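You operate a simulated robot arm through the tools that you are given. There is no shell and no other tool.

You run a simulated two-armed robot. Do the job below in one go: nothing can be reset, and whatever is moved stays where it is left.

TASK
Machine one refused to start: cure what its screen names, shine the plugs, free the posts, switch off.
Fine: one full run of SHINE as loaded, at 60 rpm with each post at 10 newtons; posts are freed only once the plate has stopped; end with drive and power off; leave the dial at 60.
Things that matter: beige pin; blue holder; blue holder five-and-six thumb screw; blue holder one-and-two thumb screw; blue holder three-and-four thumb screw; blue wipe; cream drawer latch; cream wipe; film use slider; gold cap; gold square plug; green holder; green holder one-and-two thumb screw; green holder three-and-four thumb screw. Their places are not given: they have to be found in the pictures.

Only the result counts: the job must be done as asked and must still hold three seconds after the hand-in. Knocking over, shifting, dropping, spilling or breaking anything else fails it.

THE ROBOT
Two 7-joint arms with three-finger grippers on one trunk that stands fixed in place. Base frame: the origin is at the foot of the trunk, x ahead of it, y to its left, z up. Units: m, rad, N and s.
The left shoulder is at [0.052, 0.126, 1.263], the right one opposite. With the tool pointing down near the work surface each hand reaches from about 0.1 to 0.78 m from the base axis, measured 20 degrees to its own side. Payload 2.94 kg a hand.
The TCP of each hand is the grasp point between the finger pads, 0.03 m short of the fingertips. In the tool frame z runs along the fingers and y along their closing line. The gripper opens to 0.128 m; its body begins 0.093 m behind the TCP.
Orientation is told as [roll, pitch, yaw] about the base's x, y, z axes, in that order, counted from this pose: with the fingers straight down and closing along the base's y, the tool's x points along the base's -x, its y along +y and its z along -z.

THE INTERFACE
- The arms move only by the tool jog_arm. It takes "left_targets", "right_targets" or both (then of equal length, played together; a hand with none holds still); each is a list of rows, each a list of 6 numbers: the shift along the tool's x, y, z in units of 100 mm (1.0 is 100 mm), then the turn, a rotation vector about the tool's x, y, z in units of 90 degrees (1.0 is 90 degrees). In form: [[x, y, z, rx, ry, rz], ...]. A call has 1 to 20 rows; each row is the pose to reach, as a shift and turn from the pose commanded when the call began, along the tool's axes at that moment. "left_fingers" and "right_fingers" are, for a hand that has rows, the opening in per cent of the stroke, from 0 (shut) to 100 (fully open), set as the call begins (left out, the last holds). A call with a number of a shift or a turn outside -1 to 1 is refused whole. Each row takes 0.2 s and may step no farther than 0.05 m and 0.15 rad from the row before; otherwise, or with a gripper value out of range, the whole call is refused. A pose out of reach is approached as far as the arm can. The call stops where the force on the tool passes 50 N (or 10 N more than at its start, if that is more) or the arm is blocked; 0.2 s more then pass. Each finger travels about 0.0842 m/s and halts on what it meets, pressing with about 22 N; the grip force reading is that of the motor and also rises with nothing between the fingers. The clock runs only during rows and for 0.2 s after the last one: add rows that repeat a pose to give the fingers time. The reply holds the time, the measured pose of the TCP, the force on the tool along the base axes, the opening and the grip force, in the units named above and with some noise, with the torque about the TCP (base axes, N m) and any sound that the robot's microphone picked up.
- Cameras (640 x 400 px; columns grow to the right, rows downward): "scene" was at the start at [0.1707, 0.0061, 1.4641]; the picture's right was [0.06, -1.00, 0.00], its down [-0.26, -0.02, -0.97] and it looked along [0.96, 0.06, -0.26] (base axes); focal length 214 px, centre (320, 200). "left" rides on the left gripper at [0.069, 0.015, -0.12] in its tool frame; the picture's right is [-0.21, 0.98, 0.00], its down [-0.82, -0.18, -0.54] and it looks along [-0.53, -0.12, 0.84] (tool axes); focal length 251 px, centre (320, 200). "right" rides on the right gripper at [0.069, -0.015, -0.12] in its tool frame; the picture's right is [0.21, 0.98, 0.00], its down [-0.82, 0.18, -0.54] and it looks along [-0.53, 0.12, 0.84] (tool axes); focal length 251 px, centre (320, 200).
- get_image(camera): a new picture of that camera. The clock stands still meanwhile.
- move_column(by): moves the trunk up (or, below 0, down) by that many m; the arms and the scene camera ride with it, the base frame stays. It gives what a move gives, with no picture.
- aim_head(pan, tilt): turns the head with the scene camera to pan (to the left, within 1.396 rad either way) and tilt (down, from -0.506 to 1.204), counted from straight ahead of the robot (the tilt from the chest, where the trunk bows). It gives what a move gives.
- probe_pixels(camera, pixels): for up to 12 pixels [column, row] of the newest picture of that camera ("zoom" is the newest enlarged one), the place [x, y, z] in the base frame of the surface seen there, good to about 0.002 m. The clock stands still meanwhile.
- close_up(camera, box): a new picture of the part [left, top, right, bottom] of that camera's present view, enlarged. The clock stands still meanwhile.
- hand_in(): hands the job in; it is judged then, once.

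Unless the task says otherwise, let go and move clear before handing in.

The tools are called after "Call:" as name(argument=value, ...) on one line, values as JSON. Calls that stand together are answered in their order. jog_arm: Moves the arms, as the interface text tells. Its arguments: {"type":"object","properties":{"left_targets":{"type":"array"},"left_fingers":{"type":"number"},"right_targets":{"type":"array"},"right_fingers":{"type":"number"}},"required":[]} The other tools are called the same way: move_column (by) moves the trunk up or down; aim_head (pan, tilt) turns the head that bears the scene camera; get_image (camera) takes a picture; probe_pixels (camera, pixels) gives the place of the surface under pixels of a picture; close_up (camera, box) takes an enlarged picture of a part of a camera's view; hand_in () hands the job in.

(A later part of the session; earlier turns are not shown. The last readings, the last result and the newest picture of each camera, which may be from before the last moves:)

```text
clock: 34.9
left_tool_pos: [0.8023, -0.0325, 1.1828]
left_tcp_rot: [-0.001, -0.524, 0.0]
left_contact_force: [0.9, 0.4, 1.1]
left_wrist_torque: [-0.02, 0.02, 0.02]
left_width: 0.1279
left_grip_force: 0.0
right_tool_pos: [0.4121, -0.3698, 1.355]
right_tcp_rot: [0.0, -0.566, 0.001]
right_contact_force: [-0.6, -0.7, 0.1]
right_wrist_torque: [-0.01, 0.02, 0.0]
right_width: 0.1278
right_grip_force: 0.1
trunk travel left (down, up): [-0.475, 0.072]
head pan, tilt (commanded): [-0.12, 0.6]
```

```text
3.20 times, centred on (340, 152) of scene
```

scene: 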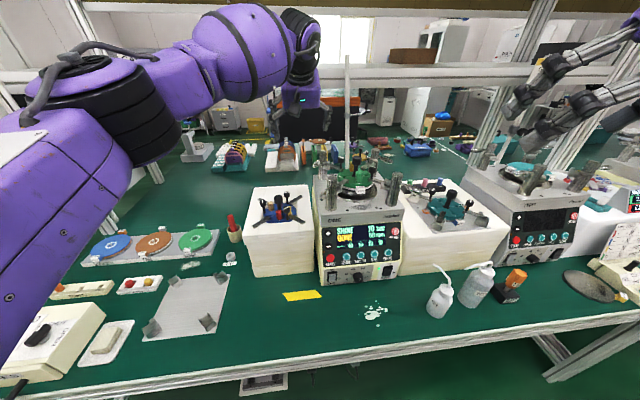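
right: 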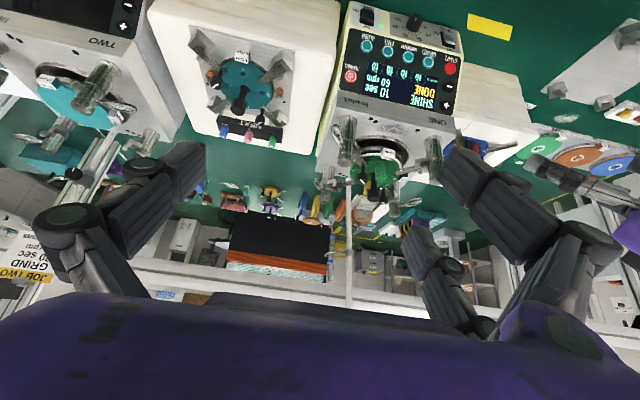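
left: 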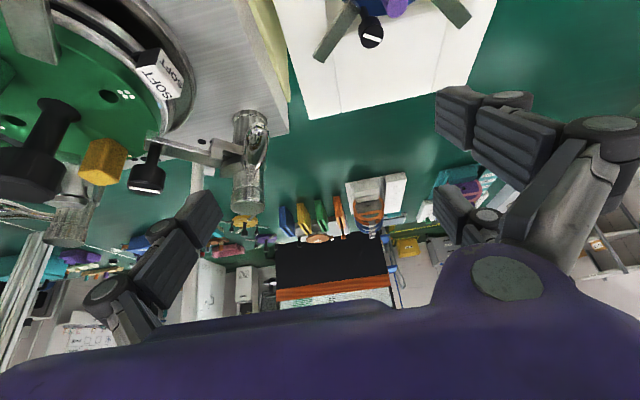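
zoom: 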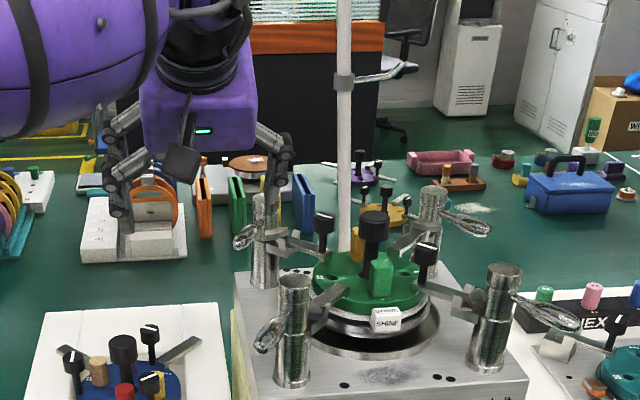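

The thumb hangs just above and in front of post 3. I'll probe thumb tip and lever 3 in these pictures to confirm alignment before the last descent.

Call:
probe_pixels(camera="left", pixels=[[195, 195], [208, 210], [214, 225], [185, 220], [262, 150], [258, 165], [265, 130], [250, 120], [248, 190], [150, 165], [145, 185], [220, 148]])

Call:
close_up(camera="left", box=[130, 90, 300, 260])

```text
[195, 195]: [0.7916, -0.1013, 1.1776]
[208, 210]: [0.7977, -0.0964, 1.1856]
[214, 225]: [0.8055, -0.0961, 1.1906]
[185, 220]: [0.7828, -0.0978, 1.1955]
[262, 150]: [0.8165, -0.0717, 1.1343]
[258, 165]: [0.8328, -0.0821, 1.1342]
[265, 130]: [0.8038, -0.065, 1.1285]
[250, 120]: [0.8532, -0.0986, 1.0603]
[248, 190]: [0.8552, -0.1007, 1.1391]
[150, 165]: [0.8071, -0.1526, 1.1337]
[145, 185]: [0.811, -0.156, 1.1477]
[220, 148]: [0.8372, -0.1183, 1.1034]
```

```text
2.35 times, centred on (215, 175) of left
```

zoom: 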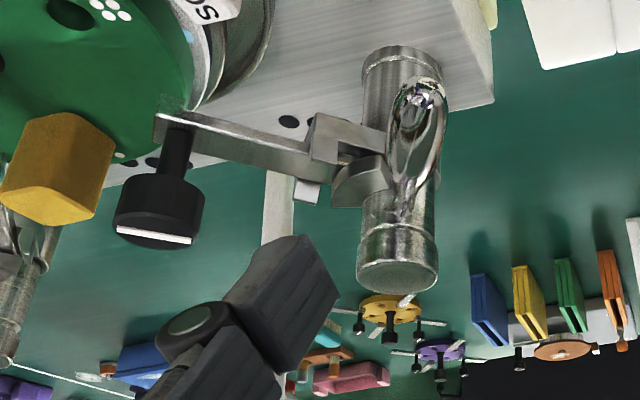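

Lever 3 runs from (0.833,-0.082) to its tip (0.804,-0.065), and the thumb pad at y=-0.0965 has about 20 mm clearance to it. Lowering 60 mm.

Call:
jog_arm(left_targets=[[0.15, 0, 0.26, 0, 0, 0], [0.3, 0, 0.525, 0, 0, 0]])

Call:
get_image(camera="left")

Call:
close_up(camera="scene", box=[290, 110, 400, 200])

```text
clock: 35.5
left_tool_pos: [0.802, -0.0337, 1.1234]
left_tcp_rot: [-0.001, -0.523, 0.002]
left_contact_force: [0.5, 0.9, -0.1]
left_wrist_torque: [0.01, 0.0, 0.01]
left_width: 0.1276
left_grip_force: 0.1
right_tool_pos: [0.4109, -0.3699, 1.3562]
right_tcp_rot: [0.0, -0.564, 0.0]
right_contact_force: [0.3, 0.0, 0.0]
right_wrist_torque: [0.0, 0.01, -0.02]
right_width: 0.1279
right_grip_force: 0.1
trunk travel left (down, up): [-0.475, 0.072]
head pan, tilt (commanded): [-0.12, 0.6]
```

```text
taken
```

left: 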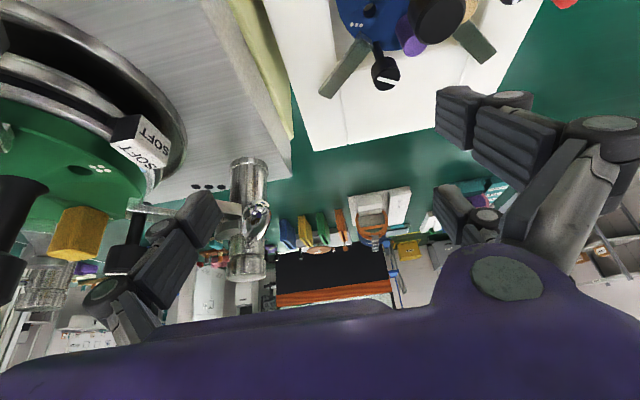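

```text
4.44 times, centred on (345, 155) of scene
```

zoom: 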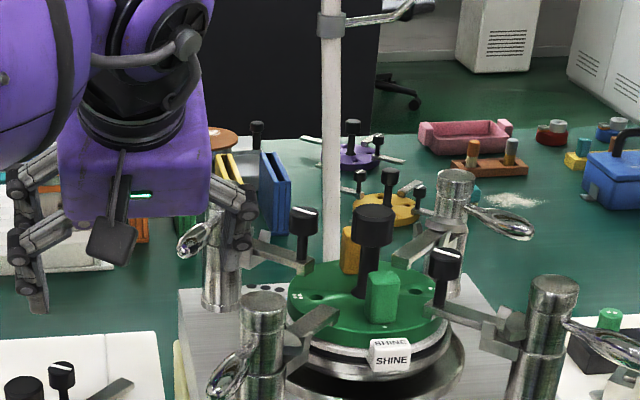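

No contact so far, and the thumb is in the pocket on the inner side of lever 3. I'll sweep it +y and slightly +x to start turning lever 3 outward.

Call:
jog_arm(left_targets=[[-0.087, 0.08, 0.05, 0, 0, 0], [-0.11, 0.16, 0.062, 0, 0, 0], [-0.13, 0.24, 0.075, 0, 0, 0], [-0.155, 0.31, 0.09, 0, 0, 0], [-0.182, 0.38, 0.105, 0, 0, 0]])

Call:
get_image(camera="left")

Call:
close_up(camera="scene", box=[290, 110, 420, 280])

```text
clock: 36.7
left_tool_pos: [0.8219, 0.0072, 1.1232]
left_tcp_rot: [-0.002, -0.525, 0.003]
left_contact_force: [0.0, 0.4, 0.7]
left_wrist_torque: [0.02, 0.02, 0.0]
left_width: 0.1278
left_grip_force: 0.1
right_tool_pos: [0.4109, -0.3706, 1.3559]
right_tcp_rot: [0.001, -0.567, 0.0]
right_contact_force: [0.0, -0.4, 0.1]
right_wrist_torque: [-0.01, 0.01, 0.0]
right_width: 0.128
right_grip_force: 0.0
trunk travel left (down, up): [-0.475, 0.072]
head pan, tilt (commanded): [-0.12, 0.6]
```

```text
taken
```

left: 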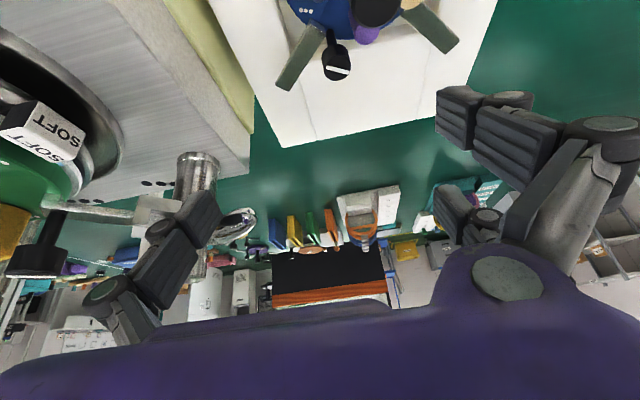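

```text
2.35 times, centred on (355, 195) of scene
```

zoom: 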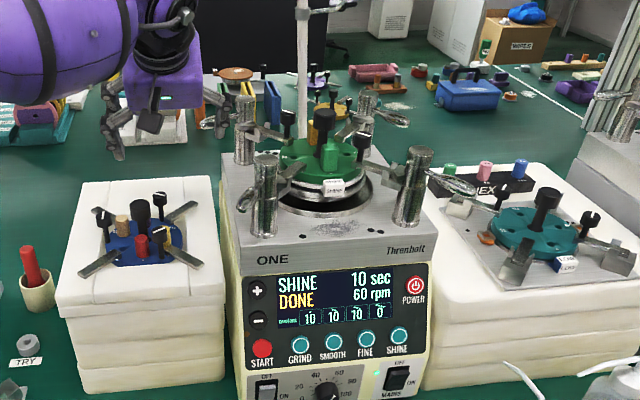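

The fourth box now reads 0, so the rear-left post (its deck dots make it number four) appears freed. I'll zoom in to confirm the screen and the lever angle.

Call:
close_up(camera="scene", box=[320, 215, 400, 265])

Call:
probe_pixels(camera="left", pixels=[[235, 220], [243, 215], [230, 228], [225, 235], [250, 215]])

Call:
close_up(camera="left", box=[130, 130, 290, 290])

```text
8.00 times, centred on (360, 240) of scene
```

zoom: 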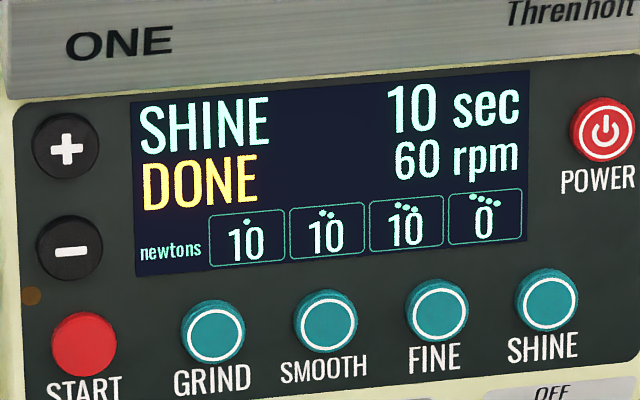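

```text
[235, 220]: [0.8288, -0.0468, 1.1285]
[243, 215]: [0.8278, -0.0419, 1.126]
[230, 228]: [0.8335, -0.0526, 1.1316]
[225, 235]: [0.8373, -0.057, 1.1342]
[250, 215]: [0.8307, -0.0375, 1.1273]
```

```text
2.50 times, centred on (210, 210) of left
```

zoom: 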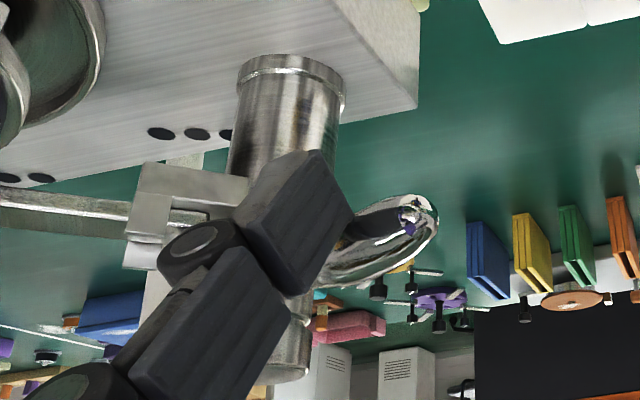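

The rear-left post reads 0 with its lever at about 119°. I'll push it on to the fully free position (near 90°, as post 1's lever stood at the start).

Call:
jog_arm(left_targets=[[-0.07, 0.02, 0.04, 0, 0, 0], [-0.14, 0.04, 0.08, 0, 0, 0], [-0.2, 0.05, 0.118, 0, 0, 0]])

Call:
close_up(camera="left", box=[130, 130, 290, 290])

Call:
close_up(camera="scene", box=[300, 110, 420, 270])

```text
clock: 37.5
left_tool_pos: [0.8458, 0.0096, 1.1235]
left_tcp_rot: [-0.002, -0.523, 0.0]
left_contact_force: [-0.1, -0.5, 0.2]
left_wrist_torque: [-0.01, 0.02, 0.0]
left_width: 0.1279
left_grip_force: 0.0
right_tool_pos: [0.4116, -0.3701, 1.3566]
right_tcp_rot: [-0.001, -0.566, 0.001]
right_contact_force: [-0.2, 0.5, -0.7]
right_wrist_torque: [-0.02, -0.02, 0.01]
right_width: 0.1279
right_grip_force: 0.0
trunk travel left (down, up): [-0.475, 0.072]
head pan, tilt (commanded): [-0.12, 0.6]
```

```text
2.50 times, centred on (210, 210) of left
```

zoom: 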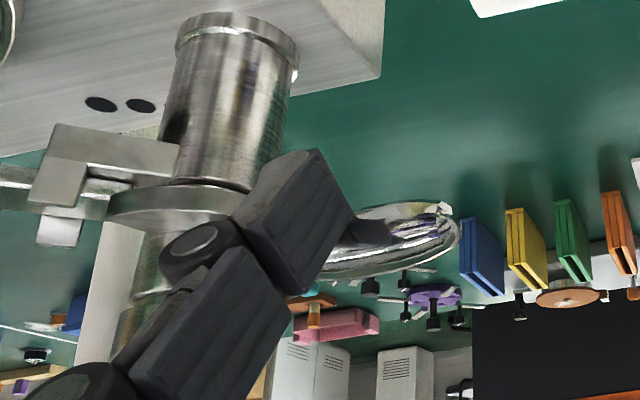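

```text
2.50 times, centred on (360, 190) of scene
```

zoom: 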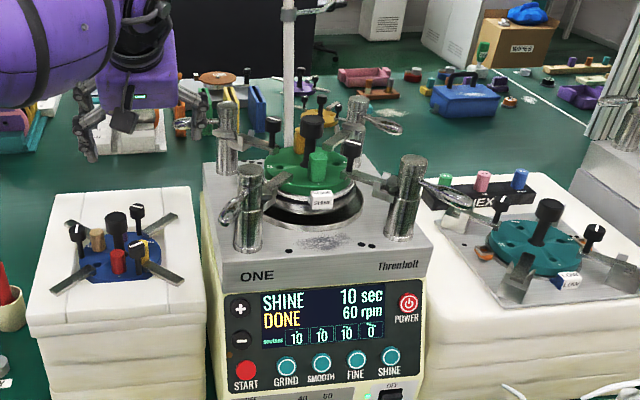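

The rear-left lever is now at about 97° and reads 0. I'll nudge it 3 mm more, then back the thumb off and lift clear.

Call:
jog_arm(left_targets=[[-0.028, 0.01, 0.016, 0, 0, 0], [-0.028, 0.01, 0.016, 0, 0, 0], [0.15, 0, -0.085, 0, 0, 0], [0.26, 0, -0.15, 0, 0, 0]])

Call:
jog_arm(left_targets=[[-0.2, 0, -0.35, 0, 0, 0], [-0.4, 0, -0.7, 0, 0, 0], [-0.55, 0, -0.95, 0, 0, 0]])

Call:
get_image(camera="left")

Call:
close_up(camera="scene", box=[300, 110, 420, 270])

```text
clock: 38.5
left_tool_pos: [0.8148, 0.0115, 1.1229]
left_tcp_rot: [0.001, -0.523, 0.003]
left_contact_force: [0.5, -0.8, -0.7]
left_wrist_torque: [0.04, 0.01, 0.02]
left_width: 0.128
left_grip_force: 0.0
right_tool_pos: [0.4116, -0.3722, 1.3558]
right_tcp_rot: [-0.001, -0.567, -0.001]
right_contact_force: [0.5, 0.5, 0.5]
right_wrist_torque: [0.01, -0.02, 0.03]
right_width: 0.128
right_grip_force: 0.1
trunk travel left (down, up): [-0.475, 0.072]
head pan, tilt (commanded): [-0.12, 0.6]
```

```text
clock: 39.3
left_tool_pos: [0.8151, 0.0106, 1.2325]
left_tcp_rot: [-0.002, -0.523, -0.001]
left_contact_force: [-0.6, 0.9, -0.4]
left_wrist_torque: [0.03, 0.01, 0.01]
left_width: 0.1281
left_grip_force: 0.1
right_tool_pos: [0.4105, -0.3705, 1.3559]
right_tcp_rot: [0.0, -0.566, -0.001]
right_contact_force: [-0.2, 0.0, 0.3]
right_wrist_torque: [-0.07, -0.02, -0.01]
right_width: 0.1282
right_grip_force: 0.1
trunk travel left (down, up): [-0.475, 0.072]
head pan, tilt (commanded): [-0.12, 0.6]
```

```text
taken
```

left: 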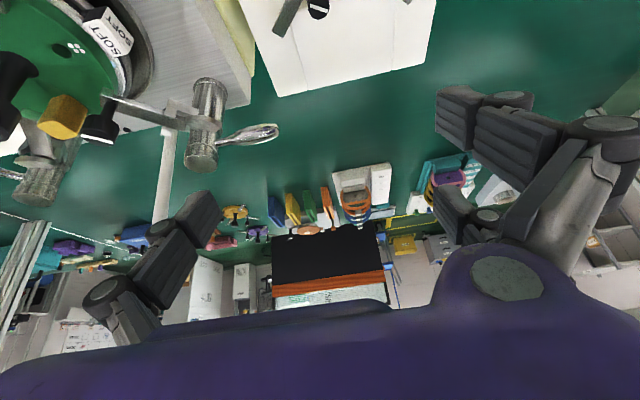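

```text
2.50 times, centred on (360, 190) of scene
```

zoom: 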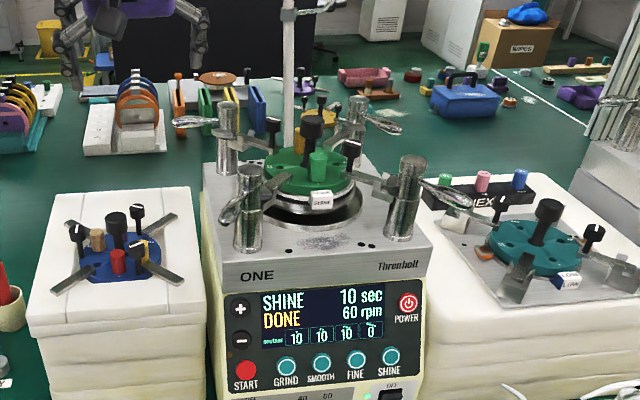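

The rear-left lever points straight out and box four reads 0. Now I'll move the left hand back to just inside lever 1.

Call:
jog_arm(left_targets=[[0.29, -0.09, -0.17, 0, 0, 0], [0.58, -0.18, -0.33, 0, 0, 0], [0.87, -0.28, -0.5, 0, 0, 0]])

Call:
jog_arm(left_targets=[[0.31, -0.09, -0.18, 0, 0, 0], [0.62, -0.18, -0.36, 0, 0, 0], [0.93, -0.28, -0.54, 0, 0, 0]])

Call:
get_image(camera="left")

Call:
get_image(camera="scene")

```text
clock: 40.1
left_tool_pos: [0.7143, -0.0189, 1.2326]
left_tcp_rot: [-0.002, -0.523, 0.002]
left_contact_force: [-0.5, 0.2, -0.4]
left_wrist_torque: [-0.01, -0.06, 0.03]
left_width: 0.128
left_grip_force: 0.1
right_tool_pos: [0.4099, -0.3699, 1.3556]
right_tcp_rot: [0.001, -0.566, 0.0]
right_contact_force: [-0.5, -0.6, 0.2]
right_wrist_torque: [0.01, -0.02, -0.02]
right_width: 0.128
right_grip_force: 0.1
trunk travel left (down, up): [-0.475, 0.072]
head pan, tilt (commanded): [-0.12, 0.6]
```

```text
clock: 40.9
left_tool_pos: [0.6078, -0.0459, 1.2335]
left_tcp_rot: [-0.003, -0.525, 0.002]
left_contact_force: [-0.6, -1.4, 0.1]
left_wrist_torque: [0.05, -0.02, 0.01]
left_width: 0.128
left_grip_force: 0.2
right_tool_pos: [0.4101, -0.3711, 1.3566]
right_tcp_rot: [0.0, -0.567, -0.002]
right_contact_force: [-0.1, -0.6, 0.4]
right_wrist_torque: [0.03, 0.01, 0.05]
right_width: 0.1281
right_grip_force: 0.1
trunk travel left (down, up): [-0.475, 0.072]
head pan, tilt (commanded): [-0.12, 0.6]
```

```text
taken
```

left: 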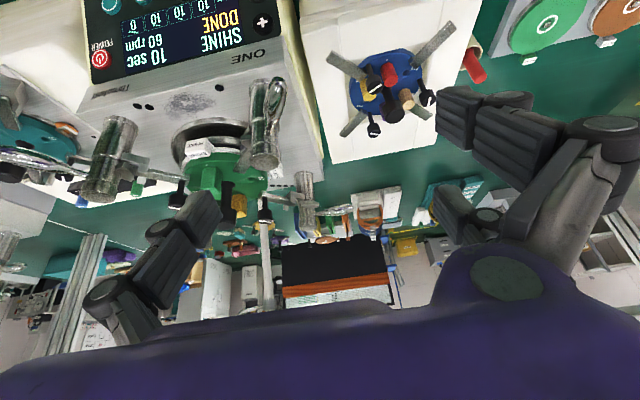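

```text
taken
```

scene: 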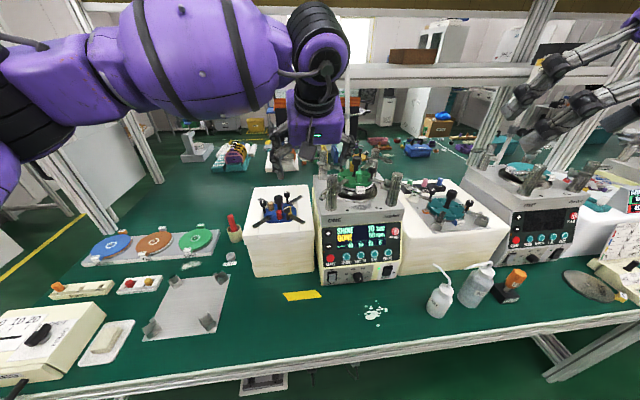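

The thumb hovers at about (0.608,-0.117), on the inner side of lever 1 (tip near (0.614,-0.068)). Descending 110 mm in front of post 1.

Call:
jog_arm(left_targets=[[0.18, 0, 0.32, 0, 0, 0], [0.37, 0, 0.64, 0, 0, 0], [0.55, 0, 0.953, 0, 0, 0]])

Call:
get_image(camera="left")

Call:
close_up(camera="left", box=[120, 100, 320, 280])

```text
clock: 41.7
left_tool_pos: [0.6083, -0.0465, 1.1212]
left_tcp_rot: [-0.002, -0.524, 0.0]
left_contact_force: [0.0, 0.4, 0.2]
left_wrist_torque: [0.02, 0.04, 0.04]
left_width: 0.1278
left_grip_force: 0.1
right_tool_pos: [0.4124, -0.3711, 1.3568]
right_tcp_rot: [-0.001, -0.566, 0.001]
right_contact_force: [-0.3, 0.0, 0.3]
right_wrist_torque: [-0.01, -0.01, 0.01]
right_width: 0.1277
right_grip_force: 0.1
trunk travel left (down, up): [-0.475, 0.072]
head pan, tilt (commanded): [-0.12, 0.6]
```

```text
taken
```

left: 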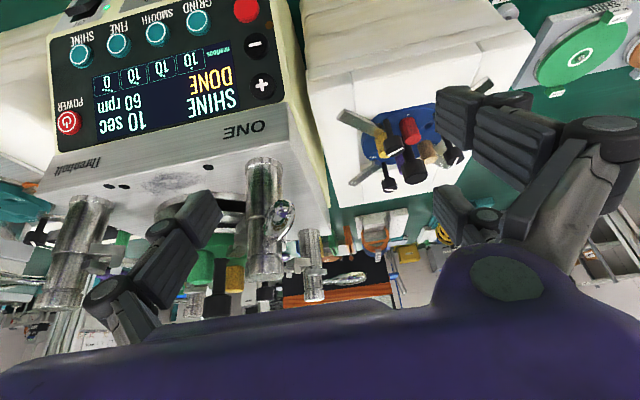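

```text
2.22 times, centred on (220, 190) of left
```

zoom: 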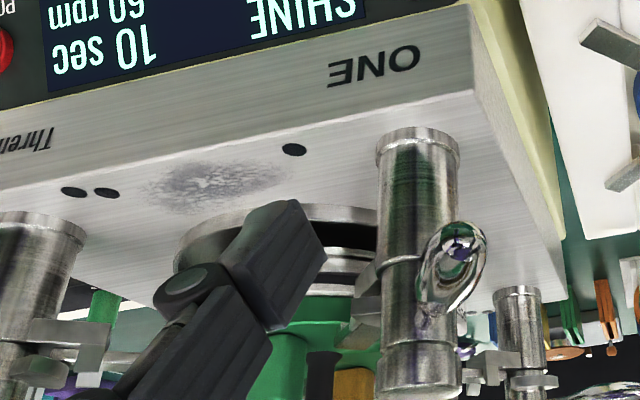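

Clear view: thumb at zoom (285,250) left of lever 1 at (450,270). I'll sweep lever 1 outward along the same relative path that freed the rear-left one.

Call:
jog_arm(left_targets=[[-0.078, 0.115, 0.045, 0, 0, 0], [-0.121, 0.265, 0.07, 0, 0, 0], [-0.182, 0.405, 0.105, 0, 0, 0], [-0.251, 0.535, 0.145, 0, 0, 0], [-0.346, 0.575, 0.2, 0, 0, 0], [-0.433, 0.585, 0.25, 0, 0, 0], [-0.485, 0.585, 0.28, 0, 0, 0]])

Call:
get_image(camera="left")

Call:
close_up(camera="right", box=[310, 0, 470, 230])

```text
clock: 43.3
left_tool_pos: [0.6605, 0.0131, 1.1232]
left_tcp_rot: [0.002, -0.52, -0.002]
left_contact_force: [-10.8, 1.5, -2.5]
left_wrist_torque: [0.14, 0.03, -0.71]
left_width: 0.1283
left_grip_force: 0.0
right_tool_pos: [0.4097, -0.3696, 1.3567]
right_tcp_rot: [0.0, -0.566, -0.002]
right_contact_force: [0.3, -0.4, 0.0]
right_wrist_torque: [0.01, -0.01, 0.0]
right_width: 0.1281
right_grip_force: 0.0
trunk travel left (down, up): [-0.475, 0.072]
head pan, tilt (commanded): [-0.12, 0.6]
```

```text
taken
```

left: 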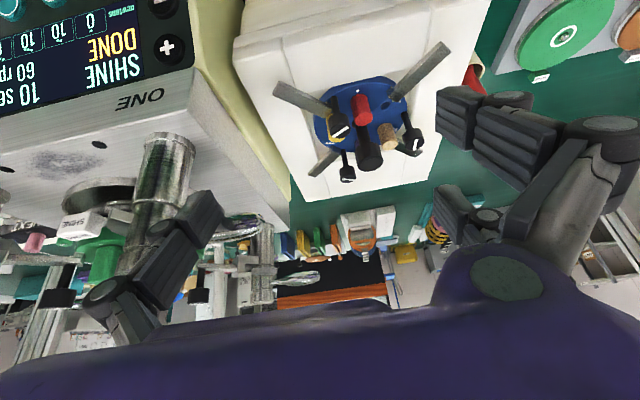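

```text
1.74 times, centred on (390, 115) of right
```

zoom: 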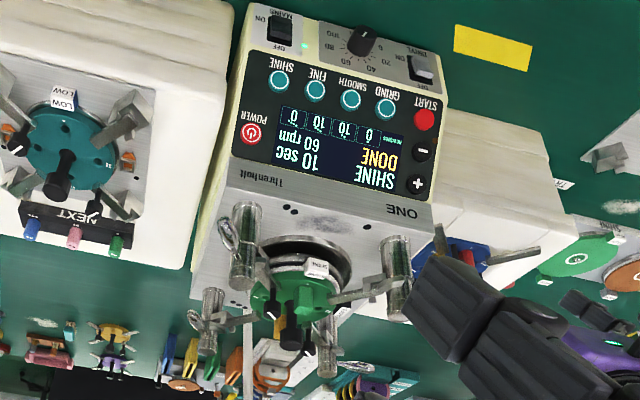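

Post 1 now reads 0, and a 10.8 N force shows it's at its stop. I'll back the left thumb off and lift the hand clear.

Call:
jog_arm(left_targets=[[0.15, 0, -0.085, 0, 0, 0], [0.3, 0, -0.17, 0, 0, 0], [0.1, 0, -0.52, 0, 0, 0], [-0.1, 0, -0.87, 0, 0, 0]])

Call:
get_image(camera="scene")

Call:
close_up(camera="left", box=[0, 0, 340, 230])

```text
clock: 44.3
left_tool_pos: [0.6289, 0.0126, 1.2035]
left_tcp_rot: [0.001, -0.525, -0.001]
left_contact_force: [-0.8, -0.6, -1.0]
left_wrist_torque: [0.02, -0.04, -0.01]
left_width: 0.1279
left_grip_force: 0.0
right_tool_pos: [0.4102, -0.37, 1.3568]
right_tcp_rot: [0.0, -0.567, 0.0]
right_contact_force: [0.1, 0.3, -0.6]
right_wrist_torque: [0.01, -0.03, -0.01]
right_width: 0.1281
right_grip_force: 0.0
trunk travel left (down, up): [-0.475, 0.072]
head pan, tilt (commanded): [-0.12, 0.6]
```

```text
taken
```

scene: 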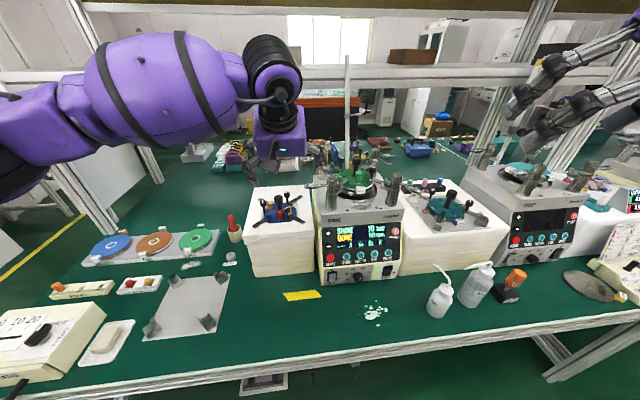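

```text
1.74 times, centred on (170, 115) of left
```

zoom: 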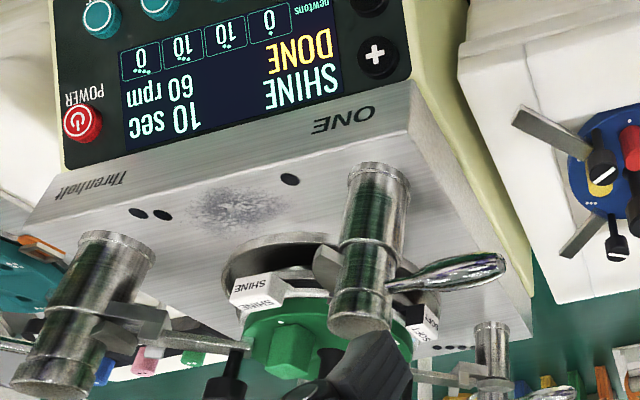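

Posts one and four read 0, with both left levers pointing straight out. I'll retreat the left hand, set the right hand to 45% opening, and bring it forward for the right-hand levers.

Call:
jog_arm(left_targets=[[0.29, 0.33, -0.17, 0, 0, 0], [0.58, 0.66, -0.33, 0, 0, 0], [0.87, 0.95, -0.5, 0, 0, 0]], right_targets=[[-0.25, 0, 0.3, 0, 0, 0], [-0.5, 0, 0.6, 0, 0, 0], [-0.74, 0, 0.89, 0, 0, 0]], right_fingers=45)

Call:
jog_arm(right_targets=[[-0.25, 0, 0.3, 0, 0, 0], [-0.5, 0, 0.6, 0, 0, 0], [-0.74, 0, 0.89, 0, 0, 0]])

Call:
get_image(camera="right")

Call:
get_image(camera="scene")

```text
clock: 45.1
left_tool_pos: [0.5281, 0.1085, 1.2017]
left_tcp_rot: [-0.001, -0.522, 0.002]
left_contact_force: [0.0, 1.3, 0.4]
left_wrist_torque: [-0.03, 0.01, -0.01]
left_width: 0.1279
left_grip_force: 0.0
right_tool_pos: [0.5246, -0.3707, 1.3191]
right_tcp_rot: [0.0, -0.566, -0.001]
right_contact_force: [-0.1, -0.2, 0.6]
right_wrist_torque: [0.0, 0.04, 0.02]
right_width: 0.0575
right_grip_force: 0.0
trunk travel left (down, up): [-0.475, 0.072]
head pan, tilt (commanded): [-0.12, 0.6]
```

```text
clock: 45.9
left_tool_pos: [0.5287, 0.1083, 1.203]
left_tcp_rot: [-0.002, -0.521, 0.0]
left_contact_force: [0.7, 0.1, 0.8]
left_wrist_torque: [-0.05, 0.0, 0.01]
left_width: 0.128
left_grip_force: 0.1
right_tool_pos: [0.6342, -0.3722, 1.285]
right_tcp_rot: [0.001, -0.565, -0.002]
right_contact_force: [0.0, 0.1, -1.4]
right_wrist_torque: [-0.01, 0.0, -0.02]
right_width: 0.0577
right_grip_force: 0.0
trunk travel left (down, up): [-0.475, 0.072]
head pan, tilt (commanded): [-0.12, 0.6]
```

```text
taken
```

right: 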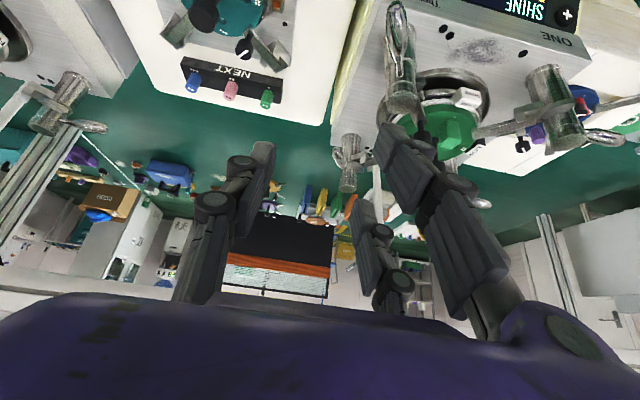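

```text
taken
```

scene: 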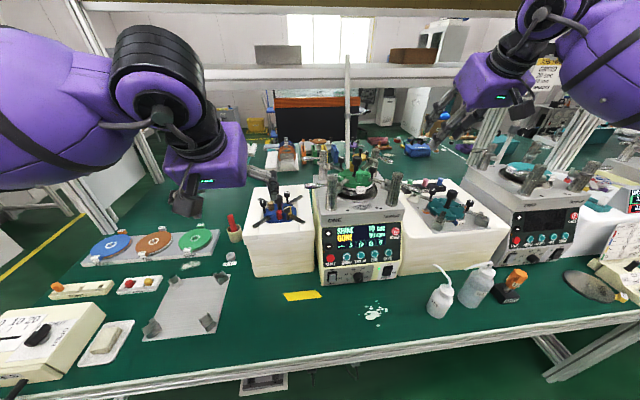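

The right hand's pair (rear finger tip near (395,135), front finger tip near (362,205)) and thumb (260,150) are visible. I'll probe them to calibrate finger offsets.

Call:
close_up(camera="right", box=[190, 90, 510, 320])

Call:
probe_pixels(camera="right", pixels=[[362, 205], [372, 210], [358, 220], [370, 235], [385, 130], [400, 140], [380, 150], [395, 160], [262, 145], [268, 165], [345, 155], [400, 40]])

```text
1.74 times, centred on (350, 205) of right
```

zoom: 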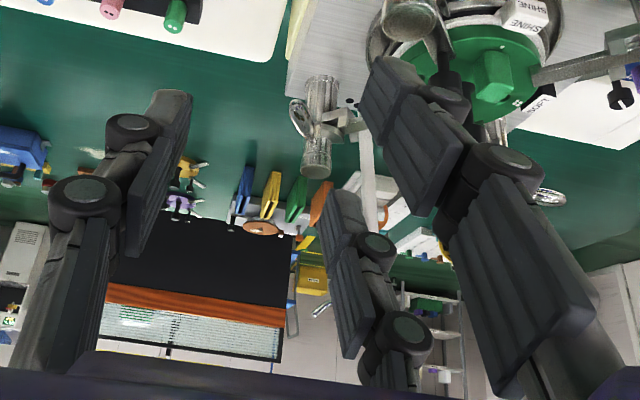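

```text
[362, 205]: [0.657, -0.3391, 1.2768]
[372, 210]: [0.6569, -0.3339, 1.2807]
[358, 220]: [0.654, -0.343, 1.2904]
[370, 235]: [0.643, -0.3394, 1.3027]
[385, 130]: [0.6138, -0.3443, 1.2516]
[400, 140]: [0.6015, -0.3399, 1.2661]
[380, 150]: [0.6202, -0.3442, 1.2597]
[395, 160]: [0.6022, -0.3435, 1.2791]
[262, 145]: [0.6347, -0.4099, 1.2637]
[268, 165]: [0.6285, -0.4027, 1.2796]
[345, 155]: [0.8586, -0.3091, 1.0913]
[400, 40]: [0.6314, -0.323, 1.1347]
```

Calibration: at 45% opening the pair's front finger sits about 28 mm ahead along tool x, ending 20 mm past the TCP. I'll move to a hover over the pocket inside the rear-right lever.

Call:
jog_arm(right_targets=[[-0.25, 0.07, 0.23, 0, 0, 0], [-0.5, 0.14, 0.47, 0, 0, 0], [-0.738, 0.2, 0.704, 0, 0, 0]])

Call:
jog_arm(right_targets=[[-0.17, 0.07, 0.2, 0, 0, 0], [-0.34, 0.145, 0.39, 0, 0, 0]])

Call:
get_image(camera="right")

Call:
close_up(camera="scene", box=[310, 80, 480, 215])

```text
clock: 46.7
left_tool_pos: [0.5283, 0.1093, 1.2032]
left_tcp_rot: [-0.001, -0.521, 0.003]
left_contact_force: [0.0, -0.3, -0.3]
left_wrist_torque: [-0.01, 0.02, -0.04]
left_width: 0.1278
left_grip_force: 0.1
right_tool_pos: [0.7336, -0.3494, 1.2642]
right_tcp_rot: [0.0, -0.566, 0.0]
right_contact_force: [-0.1, -0.5, -0.3]
right_wrist_torque: [-0.03, 0.02, 0.01]
right_width: 0.0576
right_grip_force: 0.1
trunk travel left (down, up): [-0.475, 0.072]
head pan, tilt (commanded): [-0.12, 0.6]
```

```text
clock: 47.3
left_tool_pos: [0.5281, 0.1083, 1.2032]
left_tcp_rot: [-0.001, -0.522, 0.003]
left_contact_force: [-0.5, -0.2, -0.3]
left_wrist_torque: [0.0, -0.01, 0.03]
left_width: 0.1279
left_grip_force: 0.1
right_tool_pos: [0.7834, -0.3361, 1.2505]
right_tcp_rot: [0.0, -0.567, 0.0]
right_contact_force: [-0.1, 0.2, -0.4]
right_wrist_torque: [0.0, 0.01, -0.02]
right_width: 0.0577
right_grip_force: 0.1
trunk travel left (down, up): [-0.475, 0.072]
head pan, tilt (commanded): [-0.12, 0.6]
```

```text
taken
```

right: 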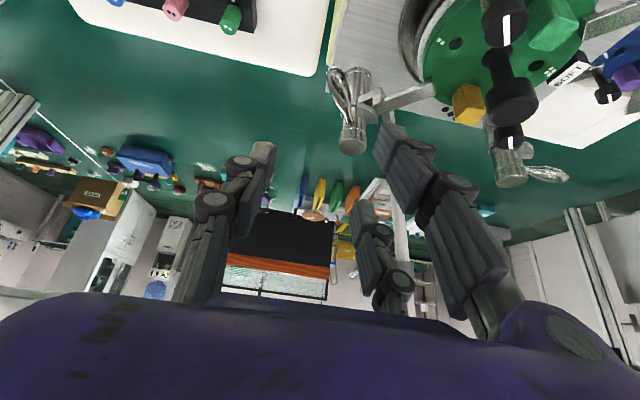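

```text
2.96 times, centred on (395, 148) of scene
```

zoom: 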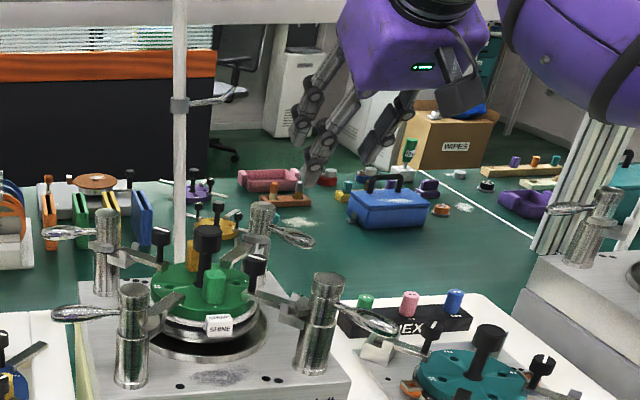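

The right hand hovers over the rear-right lever. I'll probe the lever, jaw and holder rim in the right view to confirm clearances for both pair fingers.

Call:
close_up(camera="right", box=[300, 30, 470, 220])

Call:
probe_pixels(camera="right", pixels=[[335, 75], [340, 90], [345, 105], [352, 140], [365, 105], [380, 100], [425, 95], [415, 60], [425, 60], [410, 30], [400, 60], [362, 80]])

```text
2.11 times, centred on (385, 125) of right
```

zoom: 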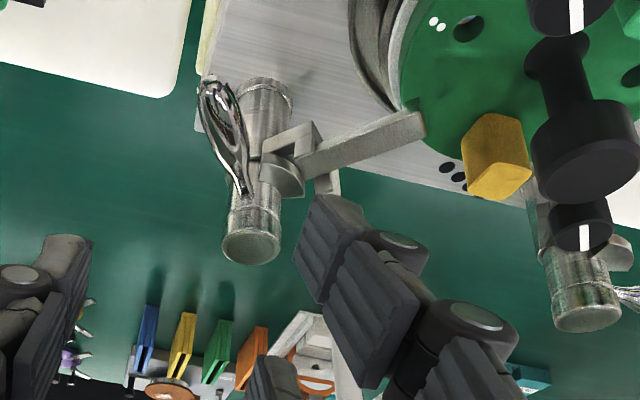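

```text
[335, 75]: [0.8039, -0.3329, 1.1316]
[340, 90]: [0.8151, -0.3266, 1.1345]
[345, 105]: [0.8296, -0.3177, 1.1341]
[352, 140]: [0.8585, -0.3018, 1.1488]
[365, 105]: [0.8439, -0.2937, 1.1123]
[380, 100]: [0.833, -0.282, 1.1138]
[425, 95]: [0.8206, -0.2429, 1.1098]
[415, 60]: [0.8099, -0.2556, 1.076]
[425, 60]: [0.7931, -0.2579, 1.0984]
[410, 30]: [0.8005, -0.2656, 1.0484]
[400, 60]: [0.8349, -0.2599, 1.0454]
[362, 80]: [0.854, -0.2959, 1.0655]
```

The holder rim edge is at y≈-0.258 and the lever's inner edge at -0.318, so the front finger fits between with about 10 mm or more each side. Descending in two steps.

Call:
jog_arm(right_targets=[[0.19, 0, 0.3, 0, 0, 0], [0.375, 0, 0.591, 0, 0, 0]])

Call:
jog_arm(right_targets=[[0.15, 0, 0.24, 0, 0, 0], [0.308, 0, 0.486, 0, 0, 0]])

Call:
get_image(camera="right")

Call:
close_up(camera="scene", box=[320, 110, 450, 215])

```text
clock: 47.9
left_tool_pos: [0.528, 0.1084, 1.2032]
left_tcp_rot: [0.0, -0.523, 0.001]
left_contact_force: [0.0, -0.1, -0.2]
left_wrist_torque: [0.01, 0.0, -0.01]
left_width: 0.1282
left_grip_force: 0.1
right_tool_pos: [0.7818, -0.3366, 1.1804]
right_tcp_rot: [0.001, -0.565, -0.002]
right_contact_force: [0.1, 0.3, 1.0]
right_wrist_torque: [0.01, -0.01, -0.02]
right_width: 0.0575
right_grip_force: 0.0
trunk travel left (down, up): [-0.475, 0.072]
head pan, tilt (commanded): [-0.12, 0.6]
```

```text
clock: 48.5
left_tool_pos: [0.5272, 0.1086, 1.203]
left_tcp_rot: [0.0, -0.523, 0.0]
left_contact_force: [-0.1, -0.3, 0.4]
left_wrist_torque: [-0.03, 0.01, 0.0]
left_width: 0.128
left_grip_force: 0.1
right_tool_pos: [0.7827, -0.3365, 1.1215]
right_tcp_rot: [0.0, -0.566, 0.001]
right_contact_force: [-0.5, -0.1, 0.4]
right_wrist_torque: [0.03, 0.04, -0.01]
right_width: 0.0575
right_grip_force: 0.0
trunk travel left (down, up): [-0.475, 0.072]
head pan, tilt (commanded): [-0.12, 0.6]
```

```text
taken
```

right: 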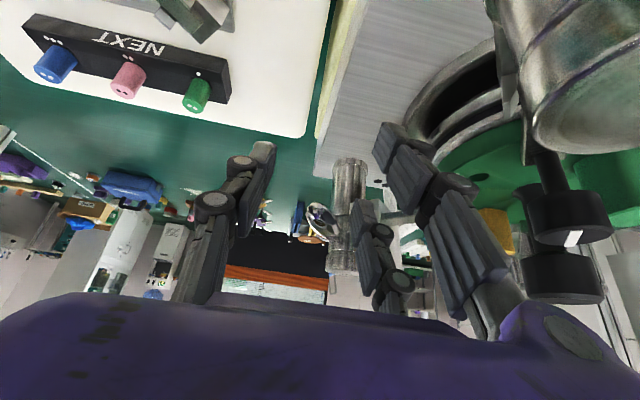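

```text
3.81 times, centred on (385, 162) of scene
```

zoom: 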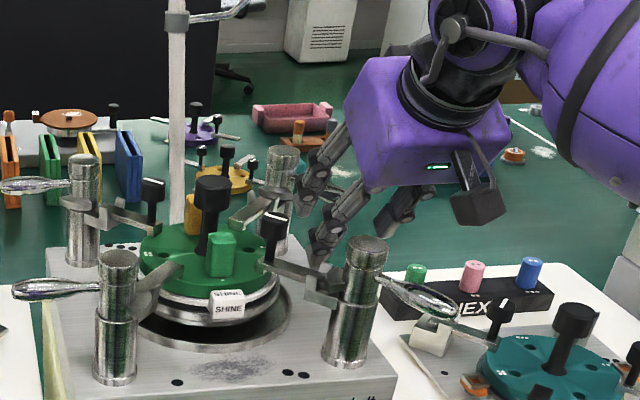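

The lever sits between the pair's front finger and the thumb, with no contact force. I'll sweep the front finger -y (and slightly +x) to turn the rear-right lever outward.

Call:
jog_arm(right_targets=[[-0.034, -0.11, 0.021, 0, 0, 0], [-0.059, -0.21, 0.037, 0, 0, 0], [-0.084, -0.29, 0.054, 0, 0, 0], [-0.11, -0.36, 0.07, 0, 0, 0]])

Call:
get_image(camera="right")

Call:
close_up(camera="scene", box=[320, 110, 450, 260])

```text
clock: 49.5
left_tool_pos: [0.5279, 0.1087, 1.2034]
left_tcp_rot: [0.001, -0.523, 0.0]
left_contact_force: [0.6, 0.3, 0.0]
left_wrist_torque: [0.0, -0.02, 0.0]
left_width: 0.1282
left_grip_force: 0.0
right_tool_pos: [0.7953, -0.372, 1.1237]
right_tcp_rot: [0.001, -0.567, 0.002]
right_contact_force: [0.7, -0.7, 0.4]
right_wrist_torque: [0.0, -0.02, 0.04]
right_width: 0.0577
right_grip_force: 0.1
trunk travel left (down, up): [-0.475, 0.072]
head pan, tilt (commanded): [-0.12, 0.6]
```

```text
taken
```

right: 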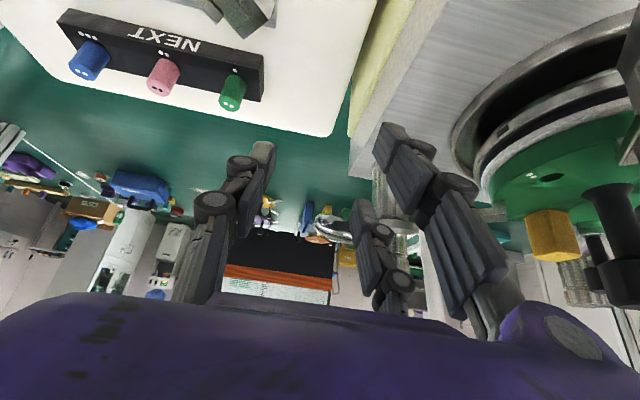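

```text
2.67 times, centred on (385, 185) of scene
```

zoom: 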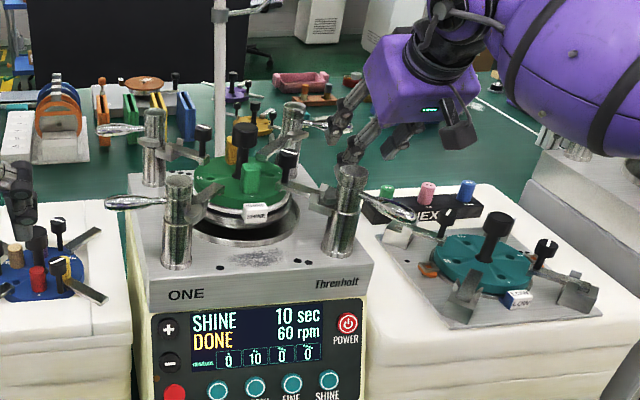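

The screen now reads 0, 10, 0, 0. I'll finish swinging the rear-right lever fully out, then back off and lift.

Call:
jog_arm(right_targets=[[-0.068, -0.03, 0.043, 0, 0, 0], [-0.135, -0.05, 0.086, 0, 0, 0], [-0.2, -0.05, 0.128, 0, 0, 0]])

Call:
close_up(camera="scene", box=[320, 110, 450, 260])

Call:
get_image(camera="right")

```text
clock: 50.3
left_tool_pos: [0.5271, 0.1084, 1.2026]
left_tcp_rot: [-0.001, -0.524, 0.001]
left_contact_force: [0.1, -0.3, 0.0]
left_wrist_torque: [-0.02, 0.01, 0.02]
left_width: 0.1282
left_grip_force: 0.1
right_tool_pos: [0.8191, -0.3773, 1.123]
right_tcp_rot: [0.0, -0.565, -0.001]
right_contact_force: [-1.6, -0.5, -0.8]
right_wrist_torque: [-0.04, 0.03, 0.0]
right_width: 0.0579
right_grip_force: 0.1
trunk travel left (down, up): [-0.475, 0.072]
head pan, tilt (commanded): [-0.12, 0.6]
```

```text
2.67 times, centred on (385, 185) of scene
```

zoom: 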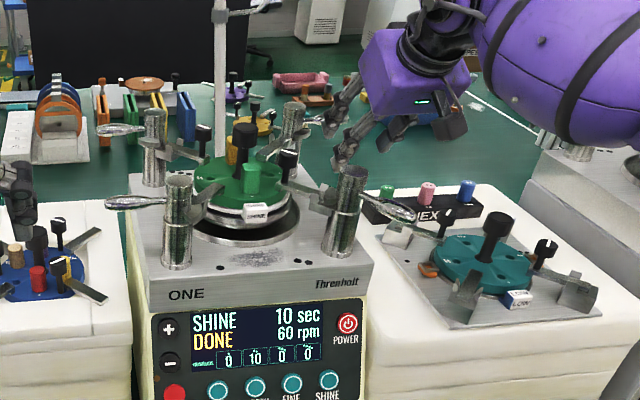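

```text
taken
```

right: 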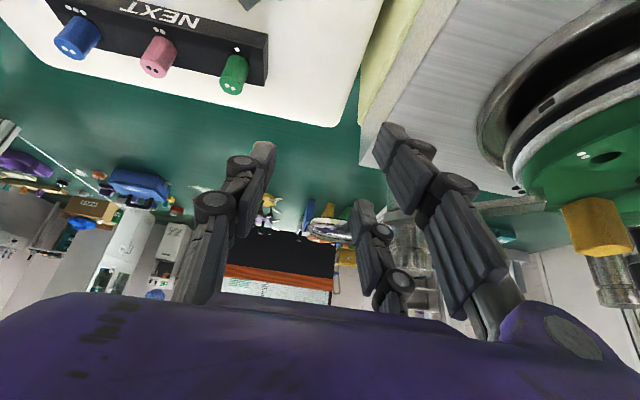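

The rear-right lever is fully out. I'll back off, lift, and bring the right hand over to the front-right lever with 65% opening.

Call:
jog_arm(right_targets=[[0.127, 0, -0.08, 0, 0, 0], [0.253, 0, -0.161, 0, 0, 0], [-0.015, 0, -0.583, 0, 0, 0], [-0.256, 0, -0.963, 0, 0, 0]])

Call:
jog_arm(right_targets=[[0.27, 0.07, -0.2, 0, 0, 0], [0.54, 0.14, -0.39, 0, 0, 0], [0.82, 0.22, -0.58, 0, 0, 0]], right_fingers=65)

Call:
jog_arm(right_targets=[[0.29, 0.07, -0.17, 0, 0, 0], [0.58, 0.14, -0.35, 0, 0, 0], [0.87, 0.21, -0.53, 0, 0, 0]])

Call:
get_image(camera="right")

Call:
close_up(camera="scene", box=[310, 90, 470, 270])

```text
clock: 51.3
left_tool_pos: [0.5269, 0.1082, 1.2033]
left_tcp_rot: [-0.002, -0.523, 0.003]
left_contact_force: [1.1, 0.1, 0.3]
left_wrist_torque: [0.03, -0.01, 0.03]
left_width: 0.1281
left_grip_force: 0.0
right_tool_pos: [0.7892, -0.376, 1.2189]
right_tcp_rot: [0.0, -0.567, 0.0]
right_contact_force: [0.3, -0.8, -0.9]
right_wrist_torque: [0.01, -0.02, 0.0]
right_width: 0.0577
right_grip_force: 0.1
trunk travel left (down, up): [-0.475, 0.072]
head pan, tilt (commanded): [-0.12, 0.6]
```

```text
clock: 52.1
left_tool_pos: [0.5269, 0.1076, 1.204]
left_tcp_rot: [-0.001, -0.523, -0.002]
left_contact_force: [1.1, 0.7, -0.2]
left_wrist_torque: [0.01, 0.0, -0.02]
left_width: 0.1281
left_grip_force: 0.3
right_tool_pos: [0.6879, -0.3551, 1.2227]
right_tcp_rot: [0.002, -0.567, -0.001]
right_contact_force: [-0.5, 0.5, 0.4]
right_wrist_torque: [0.03, -0.01, 0.0]
right_width: 0.0833
right_grip_force: 0.1
trunk travel left (down, up): [-0.475, 0.072]
head pan, tilt (commanded): [-0.12, 0.6]
```

```text
clock: 52.9
left_tool_pos: [0.5275, 0.1084, 1.2034]
left_tcp_rot: [-0.001, -0.523, 0.002]
left_contact_force: [-0.2, 0.3, 0.4]
left_wrist_torque: [0.04, 0.01, 0.0]
left_width: 0.1277
left_grip_force: 0.1
right_tool_pos: [0.5856, -0.3339, 1.2204]
right_tcp_rot: [0.0, -0.567, 0.001]
right_contact_force: [-0.7, 0.2, -0.3]
right_wrist_torque: [-0.02, -0.05, -0.01]
right_width: 0.0835
right_grip_force: 0.0
trunk travel left (down, up): [-0.475, 0.072]
head pan, tilt (commanded): [-0.12, 0.6]
```

```text
taken
```

right: 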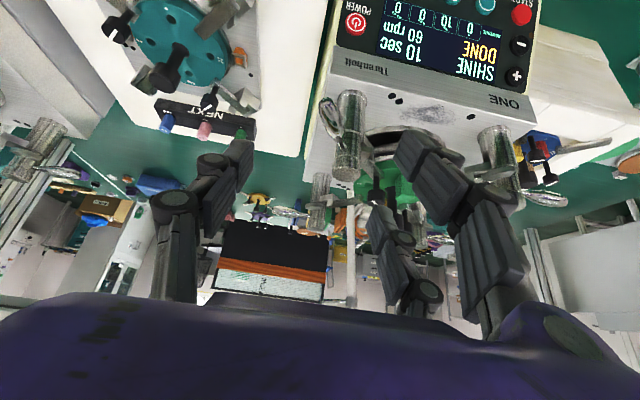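

```text
2.22 times, centred on (390, 180) of scene
```

zoom: 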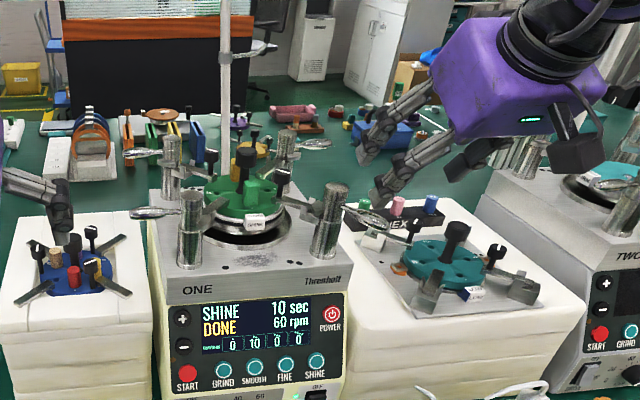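

The right hand hovers near the front-right post; box two still reads 10. I'll probe the finger and lever 2 positions before descending.

Call:
probe_pixels(camera="right", pixels=[[374, 212], [385, 215], [375, 235], [402, 140], [415, 150], [405, 165], [245, 150], [240, 175], [328, 108], [335, 125], [345, 145], [347, 172]])

Call:
close_up(camera="right", box=[290, 70, 470, 270])

```text
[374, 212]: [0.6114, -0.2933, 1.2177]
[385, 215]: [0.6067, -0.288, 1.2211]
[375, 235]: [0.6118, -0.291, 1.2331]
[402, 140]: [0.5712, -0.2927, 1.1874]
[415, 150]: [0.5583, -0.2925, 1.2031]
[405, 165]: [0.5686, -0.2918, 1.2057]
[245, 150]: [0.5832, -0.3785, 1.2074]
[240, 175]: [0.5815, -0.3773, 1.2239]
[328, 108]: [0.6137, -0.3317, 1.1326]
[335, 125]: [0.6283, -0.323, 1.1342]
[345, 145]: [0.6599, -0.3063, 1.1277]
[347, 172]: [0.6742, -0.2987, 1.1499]
```

```text
2.00 times, centred on (380, 170) of right
```

zoom: 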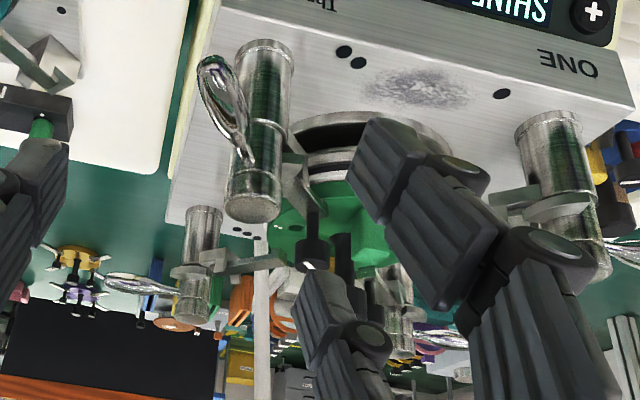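

Lever 2's tip is at (0.614,-0.332); the front finger's pad is at y≈-0.2925 and the thumb's at -0.3775, so the lever lies between with good margins. Descending about 100 mm.

Call:
jog_arm(right_targets=[[0.18, 0, 0.29, 0, 0, 0], [0.36, 0, 0.57, 0, 0, 0], [0.546, 0, 0.861, 0, 0, 0]])

Call:
get_image(camera="right")

Call:
close_up(camera="scene", box=[330, 110, 450, 220])

```text
clock: 53.7
left_tool_pos: [0.5291, 0.1082, 1.2035]
left_tcp_rot: [-0.001, -0.521, -0.001]
left_contact_force: [0.9, 0.3, -0.3]
left_wrist_torque: [0.01, 0.02, 0.01]
left_width: 0.1282
left_grip_force: 0.0
right_tool_pos: [0.5868, -0.3322, 1.1166]
right_tcp_rot: [0.002, -0.567, 0.0]
right_contact_force: [0.1, -1.1, -0.9]
right_wrist_torque: [-0.02, 0.02, 0.0]
right_width: 0.0832
right_grip_force: 0.1
trunk travel left (down, up): [-0.475, 0.072]
head pan, tilt (commanded): [-0.12, 0.6]
```

```text
taken
```

right: 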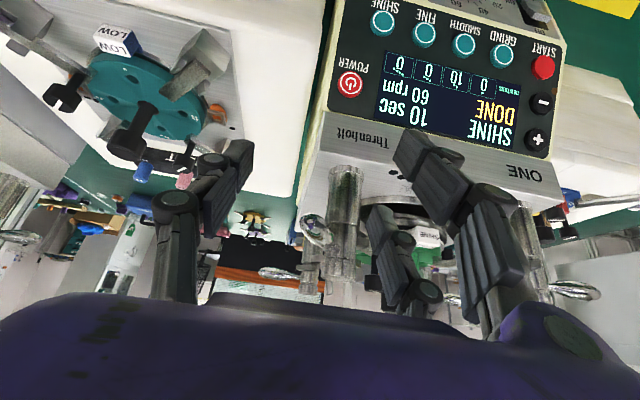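

```text
3.64 times, centred on (390, 165) of scene
```

zoom: 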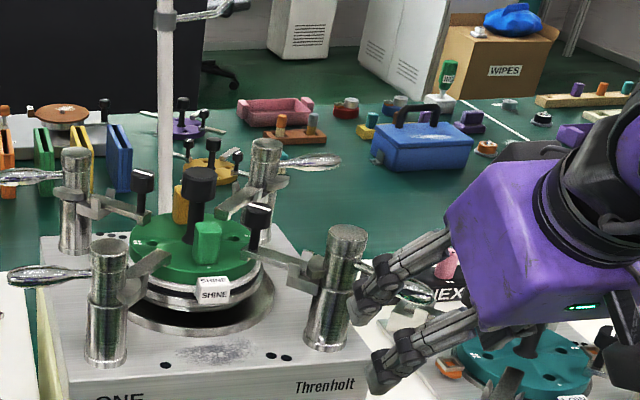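

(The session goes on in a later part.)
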